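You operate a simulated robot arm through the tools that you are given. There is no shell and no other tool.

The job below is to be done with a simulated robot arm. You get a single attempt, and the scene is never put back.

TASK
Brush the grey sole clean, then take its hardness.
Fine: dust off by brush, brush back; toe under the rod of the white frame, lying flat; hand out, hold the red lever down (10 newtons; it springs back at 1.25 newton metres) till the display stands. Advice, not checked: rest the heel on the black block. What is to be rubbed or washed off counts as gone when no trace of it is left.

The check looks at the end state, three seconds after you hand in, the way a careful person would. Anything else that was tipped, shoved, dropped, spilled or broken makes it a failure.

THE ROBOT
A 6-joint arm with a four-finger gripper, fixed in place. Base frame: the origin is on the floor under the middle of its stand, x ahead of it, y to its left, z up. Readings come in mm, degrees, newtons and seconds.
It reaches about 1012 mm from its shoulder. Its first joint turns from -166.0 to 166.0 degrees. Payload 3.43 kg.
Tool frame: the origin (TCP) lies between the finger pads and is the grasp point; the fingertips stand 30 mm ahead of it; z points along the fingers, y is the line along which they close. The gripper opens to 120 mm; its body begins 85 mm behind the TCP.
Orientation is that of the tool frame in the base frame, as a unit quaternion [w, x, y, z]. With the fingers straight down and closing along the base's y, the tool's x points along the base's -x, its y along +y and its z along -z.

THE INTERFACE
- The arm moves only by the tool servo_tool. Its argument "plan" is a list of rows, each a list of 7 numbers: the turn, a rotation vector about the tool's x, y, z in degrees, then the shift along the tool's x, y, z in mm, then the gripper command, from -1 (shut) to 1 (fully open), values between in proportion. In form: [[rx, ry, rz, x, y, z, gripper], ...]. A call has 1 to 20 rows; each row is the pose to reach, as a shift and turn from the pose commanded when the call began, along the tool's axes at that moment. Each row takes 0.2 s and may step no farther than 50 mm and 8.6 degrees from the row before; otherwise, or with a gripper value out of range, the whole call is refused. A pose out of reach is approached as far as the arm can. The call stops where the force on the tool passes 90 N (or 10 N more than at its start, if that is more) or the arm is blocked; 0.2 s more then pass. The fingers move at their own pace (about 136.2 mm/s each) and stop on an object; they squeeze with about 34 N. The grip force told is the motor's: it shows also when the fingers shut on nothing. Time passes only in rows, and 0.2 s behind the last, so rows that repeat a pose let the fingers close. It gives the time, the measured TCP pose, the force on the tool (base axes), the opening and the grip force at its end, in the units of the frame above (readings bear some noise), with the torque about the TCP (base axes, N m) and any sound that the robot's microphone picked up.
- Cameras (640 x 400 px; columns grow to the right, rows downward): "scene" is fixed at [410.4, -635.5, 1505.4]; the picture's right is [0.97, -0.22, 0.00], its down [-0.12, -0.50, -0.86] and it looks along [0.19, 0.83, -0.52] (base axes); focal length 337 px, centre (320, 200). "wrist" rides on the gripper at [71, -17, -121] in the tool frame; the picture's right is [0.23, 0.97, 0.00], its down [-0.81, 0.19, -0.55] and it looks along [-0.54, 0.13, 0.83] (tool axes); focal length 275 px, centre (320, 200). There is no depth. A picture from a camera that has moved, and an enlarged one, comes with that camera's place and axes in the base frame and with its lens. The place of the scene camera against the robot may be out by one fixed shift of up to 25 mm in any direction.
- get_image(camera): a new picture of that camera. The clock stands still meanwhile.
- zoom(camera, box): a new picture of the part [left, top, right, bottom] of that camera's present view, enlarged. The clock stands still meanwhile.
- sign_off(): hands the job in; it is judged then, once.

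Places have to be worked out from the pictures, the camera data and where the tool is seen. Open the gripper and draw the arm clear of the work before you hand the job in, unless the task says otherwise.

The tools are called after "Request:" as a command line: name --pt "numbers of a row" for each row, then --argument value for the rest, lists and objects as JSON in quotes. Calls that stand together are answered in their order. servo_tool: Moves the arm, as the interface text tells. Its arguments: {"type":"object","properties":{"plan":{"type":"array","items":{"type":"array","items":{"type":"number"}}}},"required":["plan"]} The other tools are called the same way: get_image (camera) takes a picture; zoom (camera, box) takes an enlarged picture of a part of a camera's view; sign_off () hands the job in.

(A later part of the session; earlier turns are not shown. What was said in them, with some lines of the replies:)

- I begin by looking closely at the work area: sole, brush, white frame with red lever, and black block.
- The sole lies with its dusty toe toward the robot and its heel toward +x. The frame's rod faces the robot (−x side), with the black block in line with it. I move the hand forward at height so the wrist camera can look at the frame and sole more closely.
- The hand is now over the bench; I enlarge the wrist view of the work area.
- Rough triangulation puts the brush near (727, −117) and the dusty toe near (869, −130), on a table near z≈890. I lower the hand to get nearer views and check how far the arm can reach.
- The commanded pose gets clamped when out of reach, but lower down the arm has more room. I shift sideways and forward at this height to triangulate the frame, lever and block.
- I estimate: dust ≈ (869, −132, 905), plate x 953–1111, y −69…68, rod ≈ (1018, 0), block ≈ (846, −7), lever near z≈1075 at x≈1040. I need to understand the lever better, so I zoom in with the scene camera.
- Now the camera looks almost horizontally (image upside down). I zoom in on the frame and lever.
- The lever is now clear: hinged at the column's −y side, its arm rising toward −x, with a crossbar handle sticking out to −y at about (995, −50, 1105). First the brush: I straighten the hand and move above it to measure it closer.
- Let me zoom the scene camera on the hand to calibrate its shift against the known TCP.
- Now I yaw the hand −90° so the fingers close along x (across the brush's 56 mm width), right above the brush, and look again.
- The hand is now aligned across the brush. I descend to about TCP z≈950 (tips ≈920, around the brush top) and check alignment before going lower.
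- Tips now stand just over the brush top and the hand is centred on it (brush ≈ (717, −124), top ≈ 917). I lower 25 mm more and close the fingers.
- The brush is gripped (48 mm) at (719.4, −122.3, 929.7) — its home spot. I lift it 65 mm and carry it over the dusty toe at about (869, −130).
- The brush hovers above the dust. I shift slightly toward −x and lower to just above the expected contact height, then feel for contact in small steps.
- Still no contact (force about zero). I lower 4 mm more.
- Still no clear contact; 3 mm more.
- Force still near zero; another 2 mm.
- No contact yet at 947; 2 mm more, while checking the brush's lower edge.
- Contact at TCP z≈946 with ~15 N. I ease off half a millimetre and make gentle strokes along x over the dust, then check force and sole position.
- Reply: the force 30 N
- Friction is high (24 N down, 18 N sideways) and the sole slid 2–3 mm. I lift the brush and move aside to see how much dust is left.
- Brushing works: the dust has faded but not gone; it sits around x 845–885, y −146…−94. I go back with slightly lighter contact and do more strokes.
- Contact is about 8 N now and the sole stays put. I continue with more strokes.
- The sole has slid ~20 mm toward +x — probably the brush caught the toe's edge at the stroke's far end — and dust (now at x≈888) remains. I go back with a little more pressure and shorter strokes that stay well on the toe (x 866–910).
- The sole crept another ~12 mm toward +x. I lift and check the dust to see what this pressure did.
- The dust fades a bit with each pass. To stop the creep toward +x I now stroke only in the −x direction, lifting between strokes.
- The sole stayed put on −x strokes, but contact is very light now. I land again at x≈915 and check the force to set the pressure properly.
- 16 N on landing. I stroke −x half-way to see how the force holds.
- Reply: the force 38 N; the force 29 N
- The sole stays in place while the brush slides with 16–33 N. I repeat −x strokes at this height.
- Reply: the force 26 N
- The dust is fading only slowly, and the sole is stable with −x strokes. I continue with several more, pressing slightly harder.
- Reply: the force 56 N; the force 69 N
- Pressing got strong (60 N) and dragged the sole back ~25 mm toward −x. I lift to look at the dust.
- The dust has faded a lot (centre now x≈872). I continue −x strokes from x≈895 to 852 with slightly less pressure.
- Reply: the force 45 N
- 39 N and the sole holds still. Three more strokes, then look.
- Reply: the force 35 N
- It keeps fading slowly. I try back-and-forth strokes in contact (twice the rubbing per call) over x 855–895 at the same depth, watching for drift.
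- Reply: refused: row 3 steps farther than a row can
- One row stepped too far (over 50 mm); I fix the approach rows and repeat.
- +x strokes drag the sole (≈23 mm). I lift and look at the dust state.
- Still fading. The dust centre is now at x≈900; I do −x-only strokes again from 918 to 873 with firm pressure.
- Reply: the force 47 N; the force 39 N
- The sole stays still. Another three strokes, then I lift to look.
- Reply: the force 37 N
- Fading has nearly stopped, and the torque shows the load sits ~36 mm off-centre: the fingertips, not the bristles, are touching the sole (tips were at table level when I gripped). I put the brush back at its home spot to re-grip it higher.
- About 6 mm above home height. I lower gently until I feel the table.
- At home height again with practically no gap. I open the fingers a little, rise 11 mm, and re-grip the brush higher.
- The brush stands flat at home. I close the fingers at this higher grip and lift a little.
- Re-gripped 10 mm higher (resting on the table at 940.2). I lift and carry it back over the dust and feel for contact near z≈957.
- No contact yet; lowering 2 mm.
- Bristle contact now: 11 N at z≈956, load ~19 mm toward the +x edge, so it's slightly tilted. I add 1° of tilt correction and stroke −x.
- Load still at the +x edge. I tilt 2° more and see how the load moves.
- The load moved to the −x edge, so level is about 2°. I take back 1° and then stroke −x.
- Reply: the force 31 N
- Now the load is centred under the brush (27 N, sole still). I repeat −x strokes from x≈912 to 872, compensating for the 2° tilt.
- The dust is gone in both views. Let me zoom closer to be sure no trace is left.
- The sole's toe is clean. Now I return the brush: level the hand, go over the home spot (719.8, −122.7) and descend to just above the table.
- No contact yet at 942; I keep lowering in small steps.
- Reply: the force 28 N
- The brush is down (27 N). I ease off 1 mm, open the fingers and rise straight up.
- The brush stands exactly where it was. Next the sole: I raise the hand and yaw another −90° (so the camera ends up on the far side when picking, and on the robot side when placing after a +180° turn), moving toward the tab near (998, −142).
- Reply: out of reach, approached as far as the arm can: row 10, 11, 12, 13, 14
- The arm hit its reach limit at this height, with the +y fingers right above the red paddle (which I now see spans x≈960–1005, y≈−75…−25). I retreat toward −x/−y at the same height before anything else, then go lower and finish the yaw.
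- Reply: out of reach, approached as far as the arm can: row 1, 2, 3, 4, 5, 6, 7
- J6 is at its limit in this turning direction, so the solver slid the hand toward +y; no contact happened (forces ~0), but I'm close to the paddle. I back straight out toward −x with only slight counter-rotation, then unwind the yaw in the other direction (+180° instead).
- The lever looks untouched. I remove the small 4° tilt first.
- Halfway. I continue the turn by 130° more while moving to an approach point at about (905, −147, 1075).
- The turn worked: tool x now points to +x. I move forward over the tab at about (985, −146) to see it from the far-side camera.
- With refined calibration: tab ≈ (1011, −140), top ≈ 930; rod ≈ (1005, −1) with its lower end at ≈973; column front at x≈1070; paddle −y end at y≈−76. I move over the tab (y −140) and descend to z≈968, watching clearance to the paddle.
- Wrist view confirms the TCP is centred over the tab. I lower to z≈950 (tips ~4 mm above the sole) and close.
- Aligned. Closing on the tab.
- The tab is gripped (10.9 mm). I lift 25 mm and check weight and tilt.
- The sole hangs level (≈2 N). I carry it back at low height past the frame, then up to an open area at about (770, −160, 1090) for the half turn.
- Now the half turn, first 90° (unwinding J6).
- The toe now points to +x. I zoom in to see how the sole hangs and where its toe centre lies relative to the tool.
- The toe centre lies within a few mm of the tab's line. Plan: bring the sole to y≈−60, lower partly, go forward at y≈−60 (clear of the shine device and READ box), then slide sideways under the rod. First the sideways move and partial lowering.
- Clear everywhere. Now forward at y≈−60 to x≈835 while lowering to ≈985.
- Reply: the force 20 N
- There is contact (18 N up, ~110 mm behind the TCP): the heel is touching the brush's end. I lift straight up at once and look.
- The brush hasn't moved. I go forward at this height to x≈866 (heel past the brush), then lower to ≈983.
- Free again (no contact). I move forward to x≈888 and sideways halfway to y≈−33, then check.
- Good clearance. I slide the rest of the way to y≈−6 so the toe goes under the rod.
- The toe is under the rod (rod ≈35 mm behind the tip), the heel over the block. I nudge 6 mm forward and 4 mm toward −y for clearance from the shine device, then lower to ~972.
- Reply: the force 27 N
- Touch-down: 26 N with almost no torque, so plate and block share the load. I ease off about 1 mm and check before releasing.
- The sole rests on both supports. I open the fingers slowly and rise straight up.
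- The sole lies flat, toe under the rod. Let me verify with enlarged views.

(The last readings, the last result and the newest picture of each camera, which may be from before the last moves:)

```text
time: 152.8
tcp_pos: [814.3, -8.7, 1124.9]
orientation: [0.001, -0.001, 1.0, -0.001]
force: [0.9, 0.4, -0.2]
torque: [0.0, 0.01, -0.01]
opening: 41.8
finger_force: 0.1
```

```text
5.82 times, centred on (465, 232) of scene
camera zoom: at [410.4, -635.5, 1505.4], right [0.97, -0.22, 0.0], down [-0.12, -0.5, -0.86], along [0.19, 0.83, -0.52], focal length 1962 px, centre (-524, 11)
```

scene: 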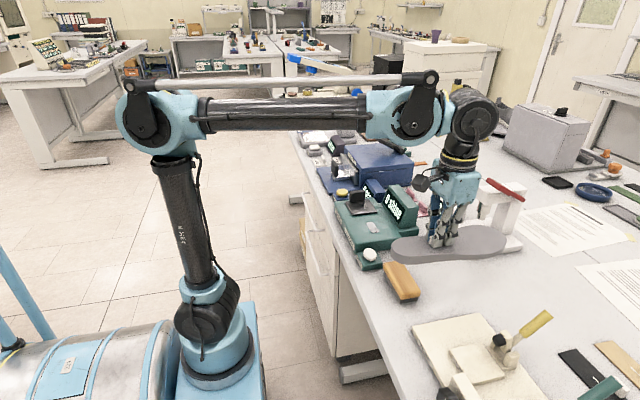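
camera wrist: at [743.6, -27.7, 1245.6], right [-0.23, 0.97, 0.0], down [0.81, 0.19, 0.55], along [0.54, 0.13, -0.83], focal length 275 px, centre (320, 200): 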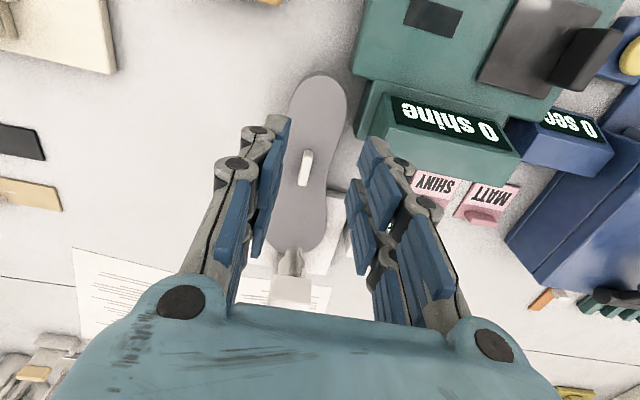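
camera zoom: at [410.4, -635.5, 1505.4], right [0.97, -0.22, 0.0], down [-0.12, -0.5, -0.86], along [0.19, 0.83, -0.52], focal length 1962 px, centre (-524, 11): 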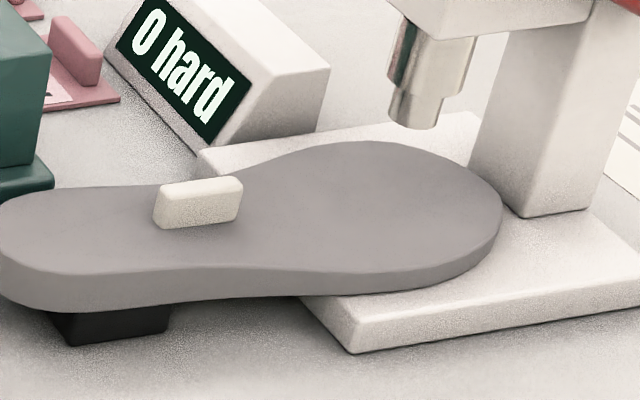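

The placement is good. Now the lever: I close the fingers, tilt the hand 15° forward (for reach) and move to above the paddle centre at about (985, −52).

Request:
servo_tool --pt "0 -5 0 -20 -10 -25 -1" --pt "0 -10 0 -45 -25 -50 -1" --pt "0 -15 0 -80 -40 -55 -1" --pt "0 -15 0 -115 -43 -55 -1" --pt "0 -15 0 -145 -43 -52 -1" --pt "0 -15 0 -160 -43 -50 -1" --pt "0 -15 0 -160 -43 -50 -1"

Request:
zoom --camera "scene" --box '[430, 110, 560, 240]'

Request:
get_image --camera "wrist"

```text
time: 154.4
tcp_pos: [974.9, -51.0, 1175.8]
orientation: [0.132, -0.001, 0.991, 0.001]
force: [0.5, 0.3, -0.1]
torque: [-0.04, 0.03, 0.04]
opening: 0.1
finger_force: 33.1
```

```text
3.08 times, centred on (495, 175) of scene
camera zoom: at [410.4, -635.5, 1505.4], right [0.97, -0.22, 0.0], down [-0.12, -0.5, -0.86], along [0.19, 0.83, -0.52], focal length 1037 px, centre (-218, 277)
```

zoom: 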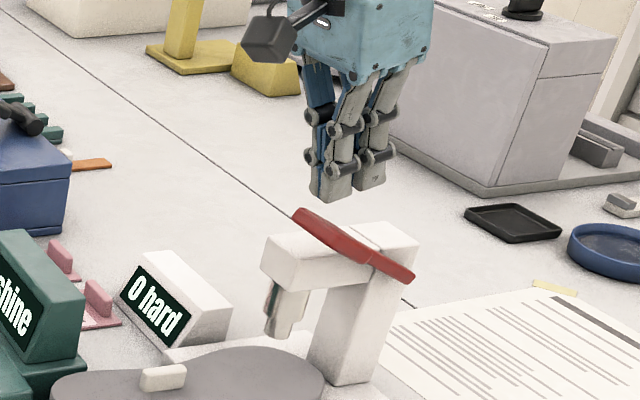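

```text
taken
camera wrist: at [874.2, -70.4, 1273.1], right [-0.22, 0.97, -0.06], down [0.64, 0.19, 0.74], along [0.74, 0.13, -0.66], focal length 275 px, centre (320, 200)
```

wrist: 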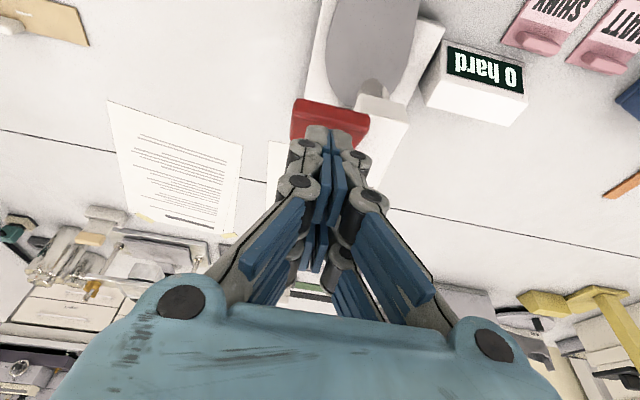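

The fingertips are centred over the paddle in both views. I descend 22 mm, then feel for contact.

Request:
servo_tool --pt "0 0 0 2.6 0 9.7 -1" --pt "0 0 0 5.7 0 21.3 -1" --pt "0 0 0 5.7 0 21.3 -1"

Request:
zoom --camera "scene" --box '[450, 140, 540, 230]'

Request:
zoom --camera "wrist" --box '[260, 60, 420, 200]'

```text
time: 155.2
tcp_pos: [974.0, -52.1, 1154.3]
orientation: [0.131, -0.002, 0.991, 0.001]
force: [-2.5, -1.0, 4.7]
torque: [-0.04, 0.1, -0.01]
opening: 6.0
finger_force: 33.6
```

```text
4.44 times, centred on (495, 185) of scene
camera zoom: at [410.4, -635.5, 1505.4], right [0.97, -0.22, 0.0], down [-0.12, -0.5, -0.86], along [0.19, 0.83, -0.52], focal length 1498 px, centre (-458, 267)
```

zoom: 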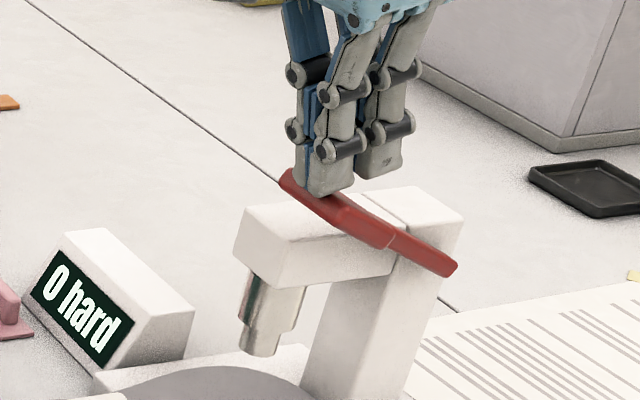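

```text
2.86 times, centred on (340, 130) of wrist
camera zoom: at [873.9, -70.2, 1251.3], right [-0.22, 0.97, -0.06], down [0.64, 0.19, 0.74], along [0.74, 0.13, -0.66], focal length 786 px, centre (263, 400)
```

zoom: 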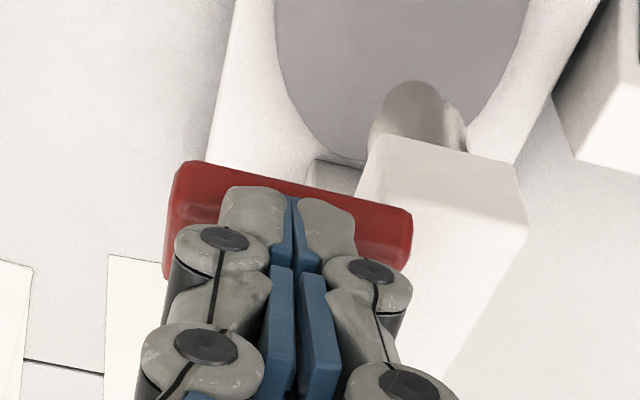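

First contact on the paddle (≈5 N). I now press along the lever's arc in small steps, watching force and display.

Request:
servo_tool --pt "0 0 0 3.7 0 4 -1" --pt "0 0 0 7.3 0 8.1 -1" --pt "0 0 0 7.3 0 8.1 -1"

Request:
zoom --camera "scene" --box '[450, 140, 540, 230]'

```text
time: 156.0
tcp_pos: [967.1, -52.4, 1142.7]
orientation: [0.131, -0.001, 0.991, 0.0]
force: [-6.2, -0.6, 7.9]
torque: [0.0, 0.26, 0.04]
opening: 6.2
finger_force: 33.0
```

```text
4.44 times, centred on (495, 185) of scene
camera zoom: at [410.4, -635.5, 1505.4], right [0.97, -0.22, 0.0], down [-0.12, -0.5, -0.86], along [0.19, 0.83, -0.52], focal length 1498 px, centre (-458, 267)
```

zoom: 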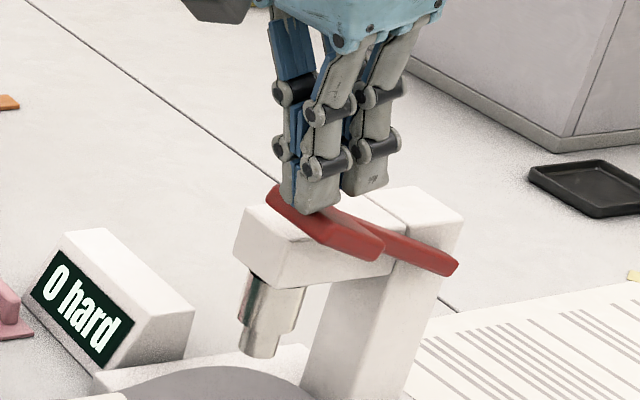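

The lever follows with ~10 N reaction, as stated. I continue down the arc.

Request:
servo_tool --pt "0 0 0 3.3 0 4.3 -1" --pt "0 0 0 6.65 0 8.6 -1" --pt "0 0 0 9.6 0 13.2 -1" --pt "0 0 0 12.4 0 17.8 -1" --pt "0 0 0 12.4 0 17.8 -1"

Request:
zoom --camera "scene" --box '[440, 140, 550, 250]'

Request:
zoom --camera "wrist" --box '[260, 20, 540, 200]'

```text
time: 157.2
tcp_pos: [962.1, -52.6, 1122.5]
orientation: [0.132, -0.001, 0.991, 0.0]
force: [-6.5, 0.6, 7.3]
torque: [0.0, 0.25, -0.02]
opening: 5.9
finger_force: 33.2
```

```text
3.64 times, centred on (495, 195) of scene
camera zoom: at [410.4, -635.5, 1505.4], right [0.97, -0.22, 0.0], down [-0.12, -0.5, -0.86], along [0.19, 0.83, -0.52], focal length 1226 px, centre (-316, 218)
```

zoom: 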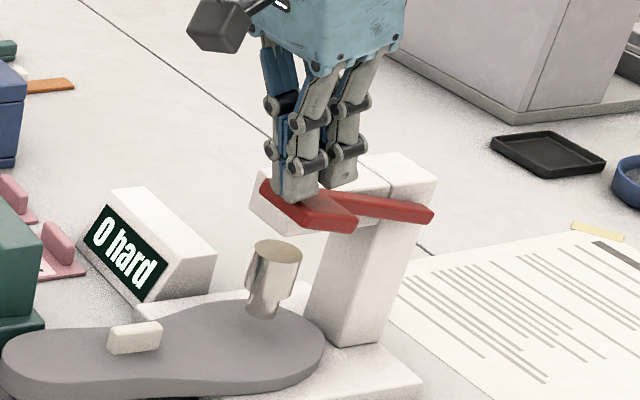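

```text
2.22 times, centred on (400, 110) of wrist
camera zoom: at [861.7, -70.4, 1221.3], right [-0.22, 0.97, -0.06], down [0.64, 0.19, 0.74], along [0.74, 0.13, -0.66], focal length 612 px, centre (142, 400)
```

zoom: 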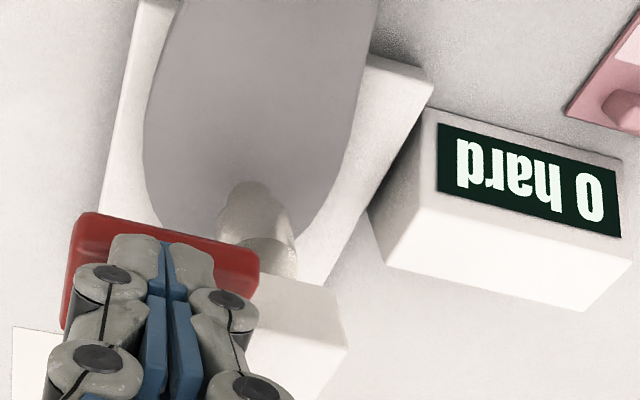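

The rod has come down to the sole's toe. The display still reads 0; I press a little further in small steps.

Request:
servo_tool --pt "0 0 0 1.3 0 2.4 -1" --pt "0 0 0 2.6 0 4.8 -1" --pt "0 0 0 2.6 0 4.8 -1" --pt "0 0 0 2.6 0 4.8 -1"

Request:
zoom --camera "scene" --box '[440, 140, 550, 250]'

```text
time: 158.2
tcp_pos: [960.7, -52.3, 1118.2]
orientation: [0.132, -0.001, 0.991, 0.0]
force: [-5.1, -1.5, 7.4]
torque: [-0.08, 0.21, 0.0]
opening: 5.7
finger_force: 33.6
```

```text
3.64 times, centred on (495, 195) of scene
camera zoom: at [410.4, -635.5, 1505.4], right [0.97, -0.22, 0.0], down [-0.12, -0.5, -0.86], along [0.19, 0.83, -0.52], focal length 1226 px, centre (-316, 218)
```

zoom: 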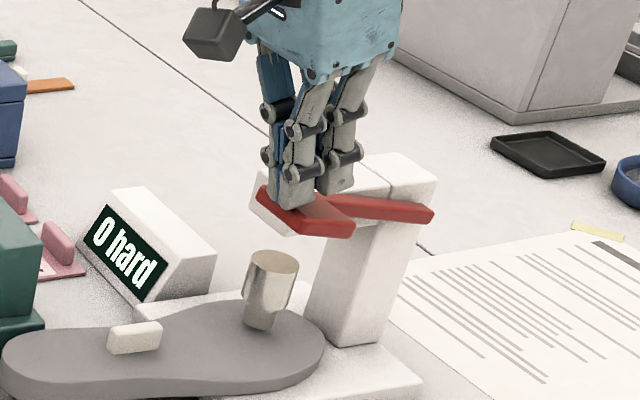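

Still 0 on the display, force unchanged (~9 N). Next 5 mm.

Request:
servo_tool --pt "0 0 0 1.1 0 2.5 -1" --pt "0 0 0 2.2 0 5 -1" --pt "0 0 0 2.2 0 5 -1" --pt "0 0 0 2.2 0 5 -1"

Request:
zoom --camera "scene" --box '[440, 140, 550, 250]'

```text
time: 159.2
tcp_pos: [959.8, -51.8, 1112.6]
orientation: [0.132, -0.001, 0.991, -0.001]
force: [-5.8, 1.5, 6.6]
torque: [0.07, 0.21, 0.0]
opening: 5.9
finger_force: 32.9
```

```text
3.64 times, centred on (495, 195) of scene
camera zoom: at [410.4, -635.5, 1505.4], right [0.97, -0.22, 0.0], down [-0.12, -0.5, -0.86], along [0.19, 0.83, -0.52], focal length 1226 px, centre (-316, 218)
```

zoom: 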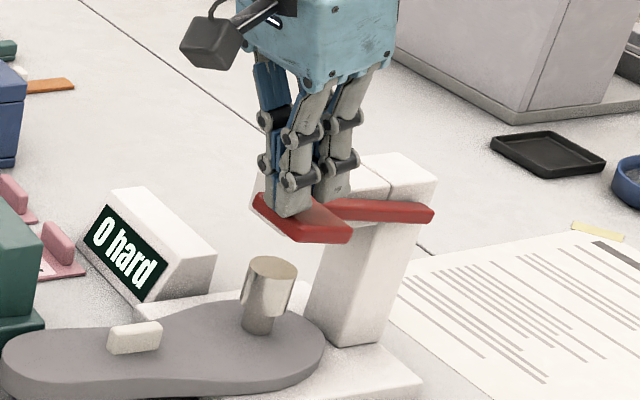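

Continuing down the arc.

Request:
servo_tool --pt "0 0 0 0.9 0 2.6 -1" --pt "0 0 0 1.7 0 5.2 -1" --pt "0 0 0 1.7 0 5.2 -1" --pt "0 0 0 1.7 0 5.2 -1"

Request:
zoom --camera "scene" --box '[440, 140, 550, 250]'

```text
time: 160.2
tcp_pos: [959.1, -52.4, 1105.9]
orientation: [0.131, 0.0, 0.991, 0.0]
force: [-4.6, -2.8, 7.8]
torque: [-0.09, 0.25, 0.01]
opening: 6.0
finger_force: 33.9
```

```text
3.64 times, centred on (495, 195) of scene
camera zoom: at [410.4, -635.5, 1505.4], right [0.97, -0.22, 0.0], down [-0.12, -0.5, -0.86], along [0.19, 0.83, -0.52], focal length 1226 px, centre (-316, 218)
```

zoom: 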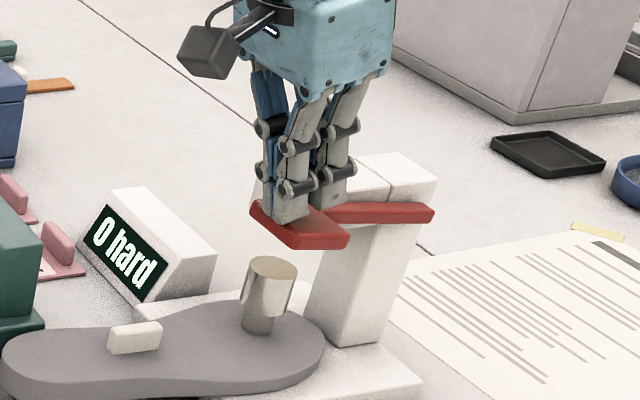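

The rod now rests on the toe while the lever still moves; display 0. I continue pressing.

Request:
servo_tool --pt "0 0 0 0.8 0 2.9 -1" --pt "0 0 0 1.55 0 5.8 -1" --pt "0 0 0 1.55 0 5.8 -1" --pt "0 0 0 1.55 0 5.8 -1"

Request:
zoom --camera "scene" --box '[440, 140, 550, 250]'

```text
time: 161.2
tcp_pos: [958.6, -52.1, 1101.2]
orientation: [0.131, -0.001, 0.991, 0.0]
force: [-4.6, 0.1, 8.4]
torque: [0.03, 0.27, -0.01]
opening: 6.0
finger_force: 33.8
```

```text
3.64 times, centred on (495, 195) of scene
camera zoom: at [410.4, -635.5, 1505.4], right [0.97, -0.22, 0.0], down [-0.12, -0.5, -0.86], along [0.19, 0.83, -0.52], focal length 1226 px, centre (-316, 218)
```

zoom: 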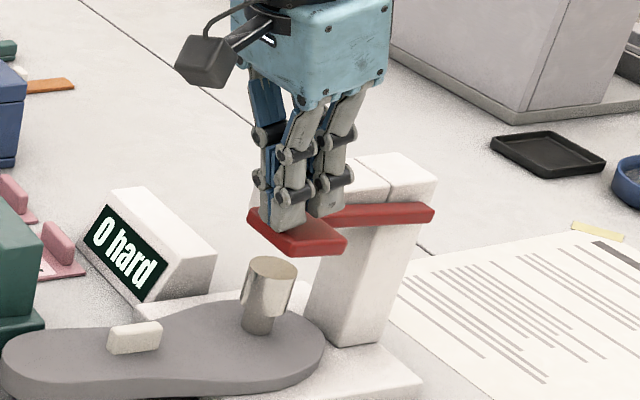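

Request:
servo_tool --pt "0 0 0 0.8 0 3.9 -1" --pt "0 0 0 1.6 0 7.9 -1" --pt "0 0 0 1.6 0 7.9 -1" --pt "0 0 0 1.6 0 7.9 -1"

Request:
zoom --camera "scene" --box '[440, 140, 550, 250]'

```text
time: 162.2
tcp_pos: [961.0, -51.8, 1092.2]
orientation: [0.131, -0.001, 0.991, 0.0]
force: [-4.9, 0.8, 7.6]
torque: [0.05, 0.27, 0.0]
opening: 6.1
finger_force: 33.3
```

```text
3.64 times, centred on (495, 195) of scene
camera zoom: at [410.4, -635.5, 1505.4], right [0.97, -0.22, 0.0], down [-0.12, -0.5, -0.86], along [0.19, 0.83, -0.52], focal length 1226 px, centre (-316, 218)
```

zoom: 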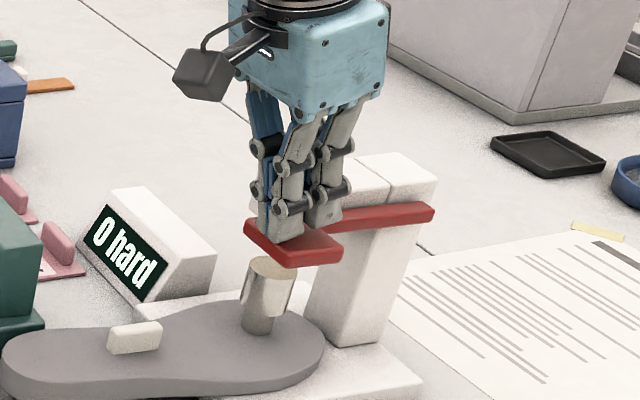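

Request:
servo_tool --pt "0 0 0 0.6 -1 4 -1" --pt "0 0 0 1.1 -2 8 -1" --pt "0 0 0 1.1 -2 8 -1" --pt "0 0 0 1.1 -2 8 -1"

Request:
zoom --camera "scene" --box '[440, 140, 550, 250]'

```text
time: 163.2
tcp_pos: [961.2, -53.5, 1084.6]
orientation: [0.132, -0.002, 0.991, 0.0]
force: [0.0, 0.6, 7.5]
torque: [0.05, 0.14, 0.0]
opening: 5.9
finger_force: 33.3
```

```text
3.64 times, centred on (495, 195) of scene
camera zoom: at [410.4, -635.5, 1505.4], right [0.97, -0.22, 0.0], down [-0.12, -0.5, -0.86], along [0.19, 0.83, -0.52], focal length 1226 px, centre (-316, 218)
```

zoom: 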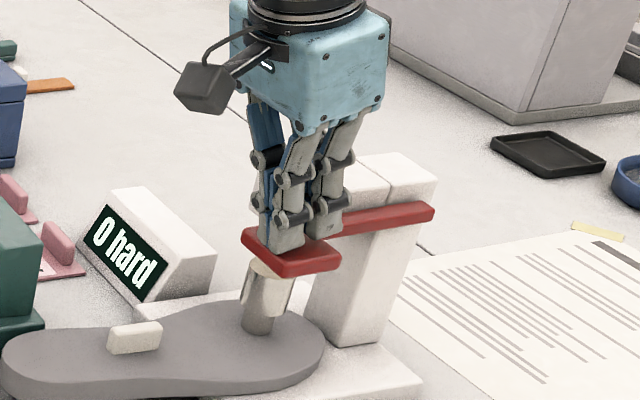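

Request:
servo_tool --pt "0 0 0 0.3 -1 4 -1" --pt "0 0 0 0.5 -1 8 -1" --pt "0 0 0 0.5 -1 8 -1" --pt "0 0 0 0.5 -1 8 -1"

Request:
zoom --camera "scene" --box '[440, 140, 550, 250]'

```text
time: 164.2
tcp_pos: [962.9, -54.2, 1076.9]
orientation: [0.131, -0.001, 0.991, 0.0]
force: [-4.5, 0.0, 7.9]
torque: [0.02, 0.27, 0.01]
opening: 5.9
finger_force: 33.5
```

```text
3.64 times, centred on (495, 195) of scene
camera zoom: at [410.4, -635.5, 1505.4], right [0.97, -0.22, 0.0], down [-0.12, -0.5, -0.86], along [0.19, 0.83, -0.52], focal length 1226 px, centre (-316, 218)
```

zoom: 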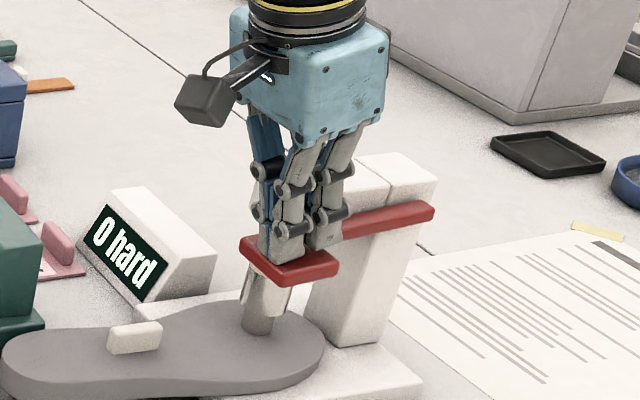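

Request:
servo_tool --pt "0 0 0 0.1 -1 4.1 -1" --pt "0 0 0 0.1 -1 8.2 -1" --pt "0 0 0 0.1 -1 8.2 -1" --pt "0 0 0 0.1 -1 8.2 -1"

Request:
zoom --camera "scene" --box '[440, 140, 550, 250]'

```text
time: 165.2
tcp_pos: [964.8, -56.7, 1069.8]
orientation: [0.132, -0.001, 0.991, 0.0]
force: [-3.8, 0.9, 8.4]
torque: [0.04, 0.25, -0.05]
opening: 5.9
finger_force: 33.8
```

```text
3.64 times, centred on (495, 195) of scene
camera zoom: at [410.4, -635.5, 1505.4], right [0.97, -0.22, 0.0], down [-0.12, -0.5, -0.86], along [0.19, 0.83, -0.52], focal length 1226 px, centre (-316, 218)
```

zoom: 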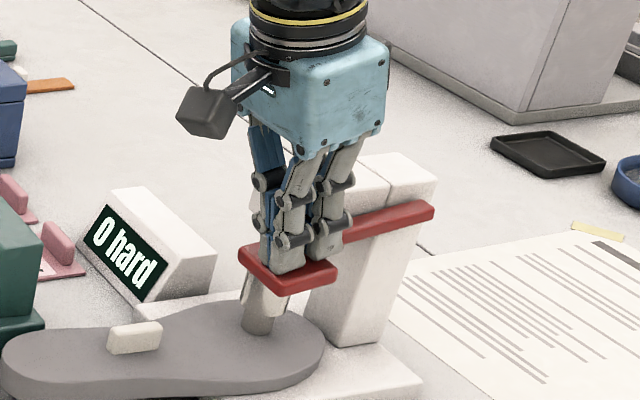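

Request:
servo_tool --pt "0 0 0 -0.1 0 3.5 -1" --pt "0 0 0 -0.2 0 7 -1" --pt "0 0 0 -0.3 0 10.4 -1" --pt "0 0 0 -0.3 0 10.4 -1" --pt "0 0 0 -0.3 0 10.4 -1"

Request:
zoom --camera "scene" --box '[440, 140, 550, 250]'

```text
time: 166.4
tcp_pos: [964.1, -56.5, 1064.2]
orientation: [0.133, -0.001, 0.991, 0.0]
force: [10.6, -1.6, 85.4]
torque: [-0.04, 1.0, -0.03]
opening: 6.1
finger_force: 33.3
```

```text
3.64 times, centred on (495, 195) of scene
camera zoom: at [410.4, -635.5, 1505.4], right [0.97, -0.22, 0.0], down [-0.12, -0.5, -0.86], along [0.19, 0.83, -0.52], focal length 1226 px, centre (-316, 218)
```

zoom: 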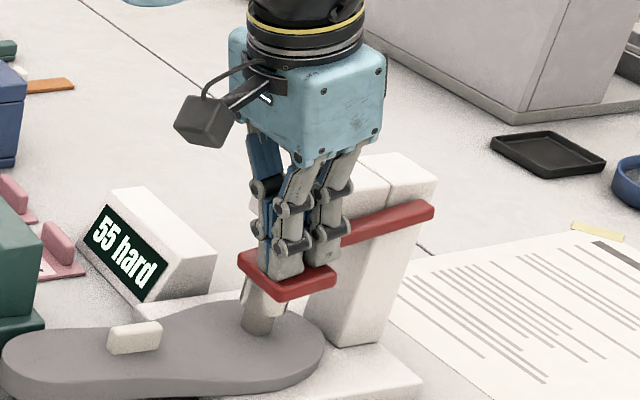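

The lever hit its stop (85 N) and the display reads "55 hard". I ease the pressure by ~3 mm but keep the lever down and watch whether the reading stands.

Request:
servo_tool --pt "0 0 0 -0.8 0 -3 -1" --pt "0 0 0 -0.8 0 -3 -1" --pt "0 0 0 -0.8 0 -3 -1"

Request:
zoom --camera "scene" --box '[440, 140, 550, 250]'

```text
time: 167.2
tcp_pos: [963.8, -56.6, 1064.0]
orientation: [0.132, -0.001, 0.991, 0.0]
force: [-14.5, -0.5, 58.2]
torque: [-0.01, 1.37, -0.02]
opening: 5.9
finger_force: 33.5
```

```text
3.64 times, centred on (495, 195) of scene
camera zoom: at [410.4, -635.5, 1505.4], right [0.97, -0.22, 0.0], down [-0.12, -0.5, -0.86], along [0.19, 0.83, -0.52], focal length 1226 px, centre (-316, 218)
```

zoom: 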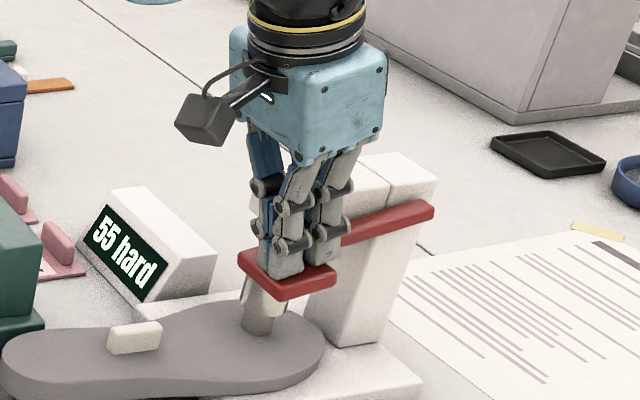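

Reading still 55. I ease a further 1.5 mm and hold the lever down for a couple of seconds.

Request:
servo_tool --pt "0 0 0 -0.4 0 -1.4 -1" --pt "0 0 0 -0.4 0 -1.4 -1" --pt "0 0 0 -0.4 0 -1.4 -1" --pt "0 0 0 -0.4 0 -1.4 -1" --pt "0 0 0 -0.4 0 -1.4 -1" --pt "0 0 0 -0.4 0 -1.4 -1" --pt "0 0 0 -0.4 0 -1.4 -1" --pt "0 0 0 -0.4 0 -1.4 -1"

Request:
zoom --camera "scene" --box '[440, 180, 510, 240]'

Request:
zoom --camera "wrist" --box '[260, 0, 600, 200]'

```text
time: 169.0
tcp_pos: [966.9, -56.9, 1064.6]
orientation: [0.132, -0.001, 0.991, 0.0]
force: [-21.5, -1.0, 44.8]
torque: [-0.07, 1.36, 0.03]
opening: 6.0
finger_force: 33.8
```

```text
6.67 times, centred on (475, 210) of scene
camera zoom: at [410.4, -635.5, 1505.4], right [0.97, -0.22, 0.0], down [-0.12, -0.5, -0.86], along [0.19, 0.83, -0.52], focal length 2248 px, centre (-713, 133)
```

zoom: 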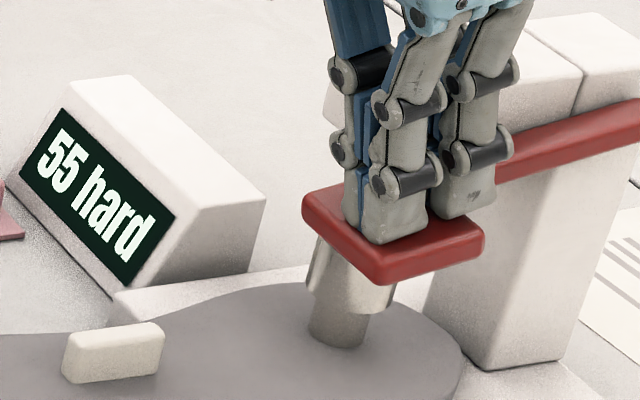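

```text
1.88 times, centred on (430, 100) of wrist
camera zoom: at [866.0, -74.3, 1163.1], right [-0.22, 0.97, -0.06], down [0.64, 0.19, 0.75], along [0.74, 0.13, -0.66], focal length 518 px, centre (113, 388)
```

zoom: 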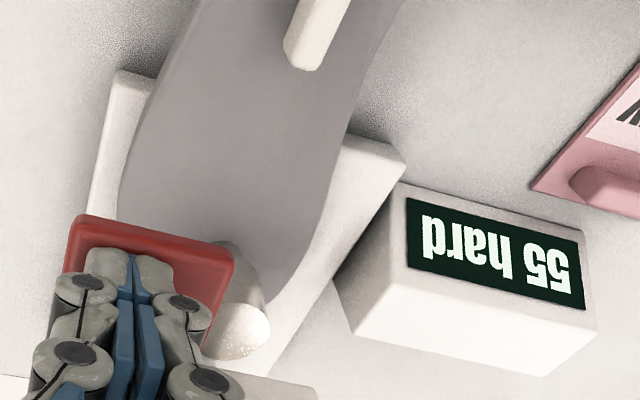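

The display stands at 55. I hold about 2 s more to be sure.

Request:
servo_tool --pt "0 0 0 0 0 0 -1" --pt "0 0 0 0 0 0 -1" --pt "0 0 0 0 0 0 -1" --pt "0 0 0 0 0 0 -1" --pt "0 0 0 0 0 0 -1" --pt "0 0 0 0 0 0 -1" --pt "0 0 0 0 0 0 -1" --pt "0 0 0 0 0 0 -1" --pt "0 0 0 0 0 0 -1" --pt "0 0 0 0 0 0 -1"

Request:
zoom --camera "scene" --box '[440, 180, 510, 240]'

```text
time: 171.2
tcp_pos: [966.3, -55.3, 1067.1]
orientation: [0.132, -0.001, 0.991, 0.0]
force: [-1.6, -1.9, 50.0]
torque: [-0.08, 0.9, -0.02]
opening: 5.9
finger_force: 33.2
```

```text
6.67 times, centred on (475, 210) of scene
camera zoom: at [410.4, -635.5, 1505.4], right [0.97, -0.22, 0.0], down [-0.12, -0.5, -0.86], along [0.19, 0.83, -0.52], focal length 2248 px, centre (-713, 133)
```

zoom: 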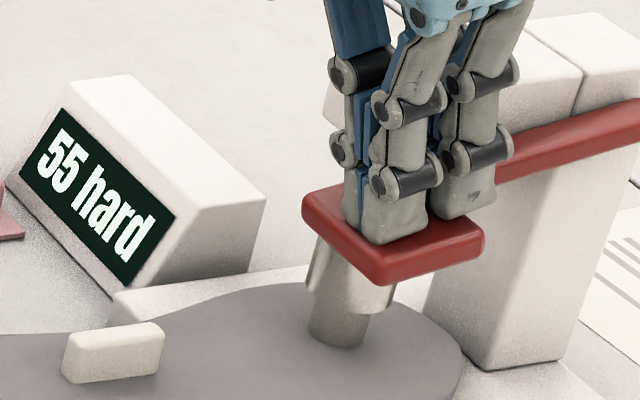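

Stable at 55. I now let the lever come up slowly by retracing its arc, then lift clear.

Request:
servo_tool --pt "0 0 0 0.6 0 -5.3 -1" --pt "0 0 0 0.8 0 -12.6 -1" --pt "0 0 0 0.6 0 -20.9 -1" --pt "0 0 0 -1.2 1 -27.6 -1" --pt "0 0 0 -2.6 1 -36.6 -1" --pt "0 0 0 -4.9 2 -45.3 -1" --pt "0 0 0 -9.4 2 -54.4 -1" --pt "0 0 0 -15.2 3 -64.3 -1" --pt "0 0 0 -21.9 3 -73.9 -1" --pt "0 0 0 -28.1 3 -81.5 -1" --pt "0 0 0 -32.5 3 -86.5 -1" --pt "0 0 0 -34.6 3 -94.3 -1" --pt "0 0 0 -29.8 3 -111 -1" --pt "0 0 0 -29.8 3 -111 -1"

Request:
zoom --camera "scene" --box '[430, 130, 550, 260]'

```text
time: 174.2
tcp_pos: [967.4, -52.2, 1178.8]
orientation: [0.131, -0.001, 0.991, 0.0]
force: [-0.2, -0.1, 0.3]
torque: [0.0, -0.01, 0.0]
opening: 0.0
finger_force: 33.5
```

```text
3.08 times, centred on (490, 195) of scene
camera zoom: at [410.4, -635.5, 1505.4], right [0.97, -0.22, 0.0], down [-0.12, -0.5, -0.86], along [0.19, 0.83, -0.52], focal length 1037 px, centre (-203, 215)
```

zoom: 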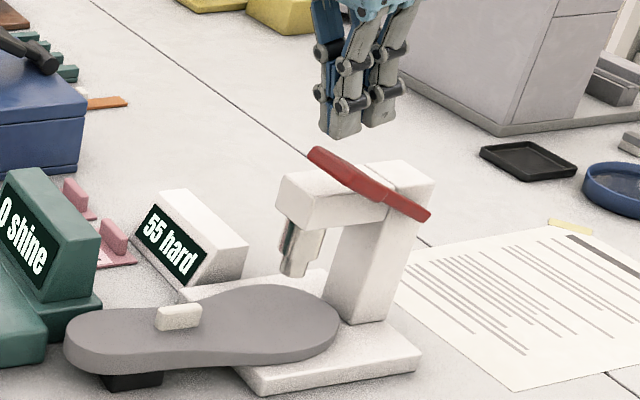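

The lever and rod are back up, the display holds "55 hard", and the sole lies flat. I withdraw the hand toward the robot, straighten it and open the gripper.

Request:
servo_tool --pt "0 0 0 38 -12 -12 -1" --pt "0 0 0 76 -24 -25 -1" --pt "0 5 0 114 -36 -37 -0.5" --pt "0 10 0 152 -48 -49 0" --pt "0 15 0 190 -60 -61.5 0.5" --pt "0 15 0 228 -72 -74 1" --pt "0 15 0 260 -80 -84 1" --pt "0 15 0 260 -80 -84 1"

Request:
get_image --camera "scene"

Request:
zoom --camera "scene" --box '[320, 160, 560, 310]'

Request:
get_image --camera "wrist"

```text
time: 176.0
tcp_pos: [694.0, -132.7, 1193.2]
orientation: [0.001, -0.002, 1.0, 0.001]
force: [-0.1, 0.0, 0.4]
torque: [0.01, -0.02, -0.01]
opening: 120.1
finger_force: 0.0
```

```text
taken
```

scene: 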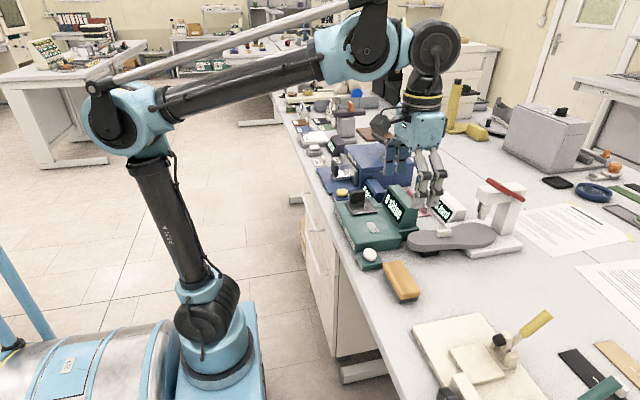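

```text
2.67 times, centred on (440, 235) of scene
camera zoom: at [410.4, -635.5, 1505.4], right [0.97, -0.22, 0.0], down [-0.12, -0.5, -0.86], along [0.19, 0.83, -0.52], focal length 899 px, centre (0, 107)
```

zoom: 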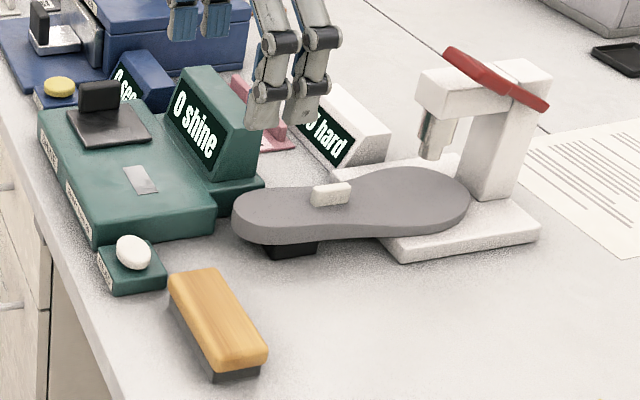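

```text
taken
camera wrist: at [623.0, -151.1, 1312.7], right [-0.23, 0.97, 0.0], down [0.81, 0.19, 0.55], along [0.54, 0.13, -0.83], focal length 275 px, centre (320, 200)
```

wrist: 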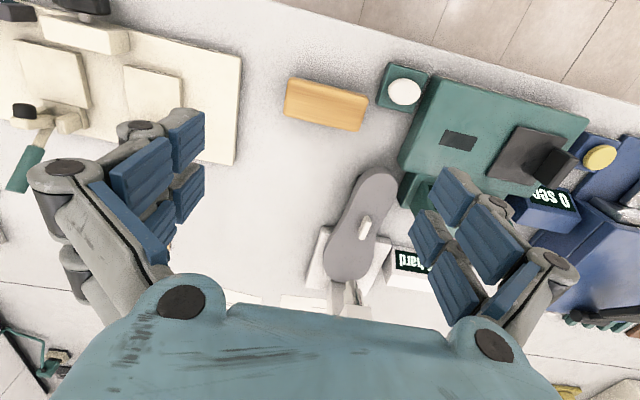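

Everything looks right: frame, block, brush and devices are in place. I pull the arm further back toward its start pose and take a last look.

Request:
servo_tool --pt "0 0 0 35 -8 -14 1" --pt "0 0 0 75 -16 -30 1" --pt "0 0 0 115 -24 -46 1" --pt "0 0 0 155 -32 -62 1" --pt "0 0 0 195 -40 -78 1" --pt "0 0 0 230 -48 -92 1" --pt "0 0 0 250 -52 -98 1" --pt "0 0 0 250 -52 -98 1"

Request:
zoom --camera "scene" --box '[320, 160, 560, 310]'

Request:
zoom --camera "scene" --box '[405, 170, 535, 270]'

Request:
get_image --camera "wrist"

```text
time: 177.8
tcp_pos: [444.9, -184.2, 1288.2]
orientation: [0.002, -0.001, 1.0, -0.001]
force: [0.1, -0.6, -0.2]
torque: [-0.01, 0.02, 0.0]
opening: 120.0
finger_force: 0.0
```

```text
2.67 times, centred on (440, 235) of scene
camera zoom: at [410.4, -635.5, 1505.4], right [0.97, -0.22, 0.0], down [-0.12, -0.5, -0.86], along [0.19, 0.83, -0.52], focal length 899 px, centre (0, 107)
```

zoom: 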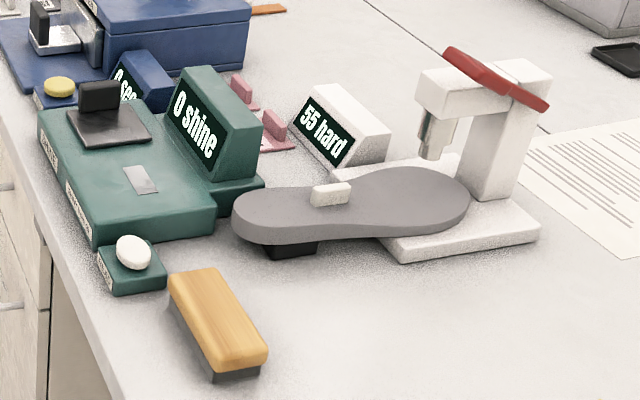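

```text
4.00 times, centred on (470, 220) of scene
camera zoom: at [410.4, -635.5, 1505.4], right [0.97, -0.22, 0.0], down [-0.12, -0.5, -0.86], along [0.19, 0.83, -0.52], focal length 1349 px, centre (-280, 120)
```

zoom: 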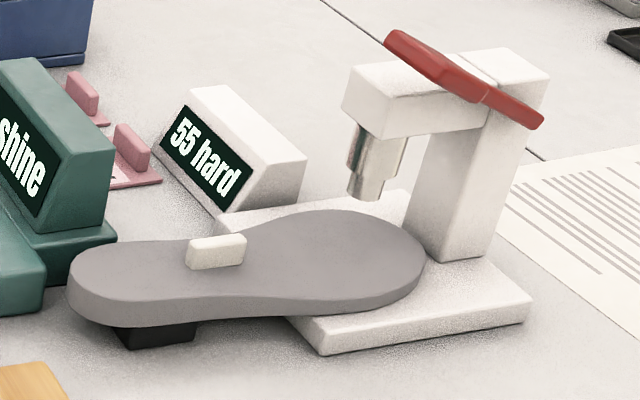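

```text
taken
camera wrist: at [374.1, -202.3, 1410.2], right [-0.23, 0.97, 0.0], down [0.81, 0.19, 0.55], along [0.54, 0.13, -0.83], focal length 275 px, centre (320, 200)
```

wrist: 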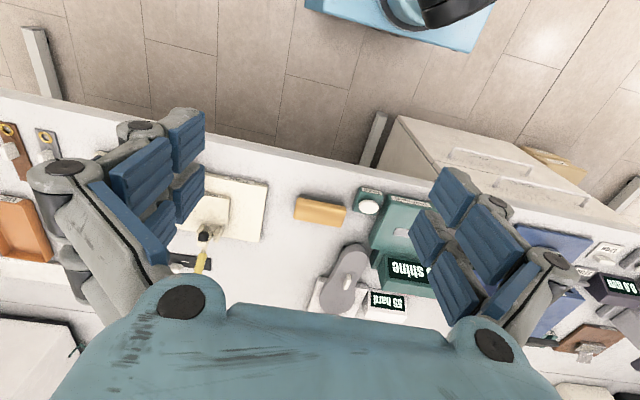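

One last close-up of the sole's surface for any dust trace before handing in.

Request:
zoom --camera "scene" --box '[450, 215, 515, 255]'

Request:
zoom --camera "wrist" --box '[300, 230, 400, 320]'

```text
9.85 times, centred on (482, 235) of scene
camera zoom: at [410.4, -635.5, 1505.4], right [0.97, -0.22, 0.0], down [-0.12, -0.5, -0.86], along [0.19, 0.83, -0.52], focal length 3320 px, centre (-1280, -145)
```

zoom: 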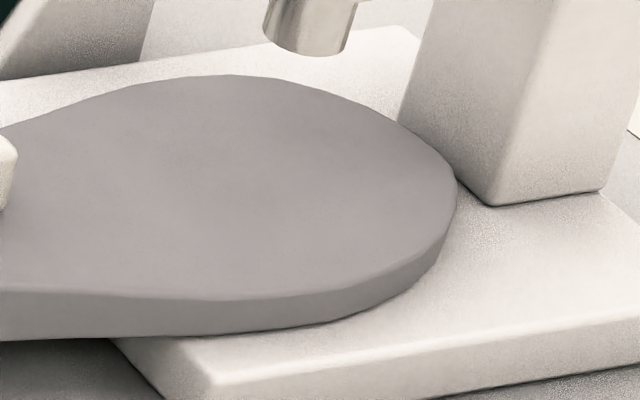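

```text
4.44 times, centred on (350, 275) of wrist
camera zoom: at [374.1, -202.3, 1410.2], right [-0.23, 0.97, 0.0], down [0.81, 0.19, 0.55], along [0.54, 0.13, -0.83], focal length 1224 px, centre (187, -133)
```

zoom: 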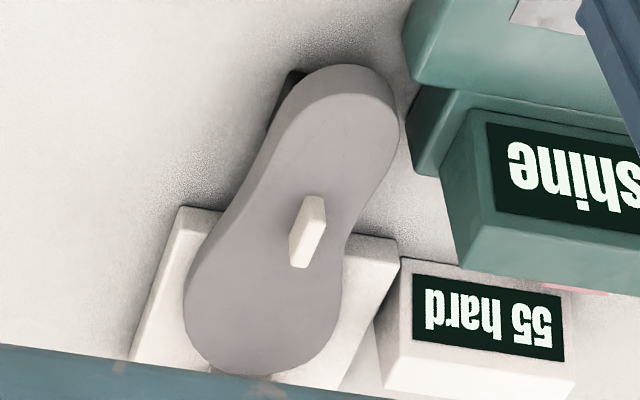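

All conditions are met: the sole is clean and lies flat with its toe under the rod. The display stands at 55, the brush is back in its place, the lever is up again, and the arm is clear with the gripper open. Handing in.

Request:
sign_off

```text
The job is handed in.
```

I've handed the job in: the grey sole is brushed clean and its hardness reads 55 on the display. The result of the check is not back.

- **Sole:** no dust shows in close-up from either camera. It lies flat, with the toe on the frame's plate under the rod and the heel on the black block.
- **Reading:** the display stayed at 55 for about five seconds with the lever held down. It still showed 55 after the lever came back up. When the lever reached its stop the push rose to about 85 N, well over the 10 N named, and it stayed at roughly 45–60 N while I held it.
- **Brush:** it is back on its original spot. While I carried the sole in, the heel pressed on the brush's end at about 18 N, but the pictures show the brush within a millimetre or two of where it was.
- **Surroundings:** the frame, block and other instruments look unmoved. The heel ends up a few millimetres from the shine device without touching it.
- **Arm:** it is drawn back near its start pose with the gripper open.
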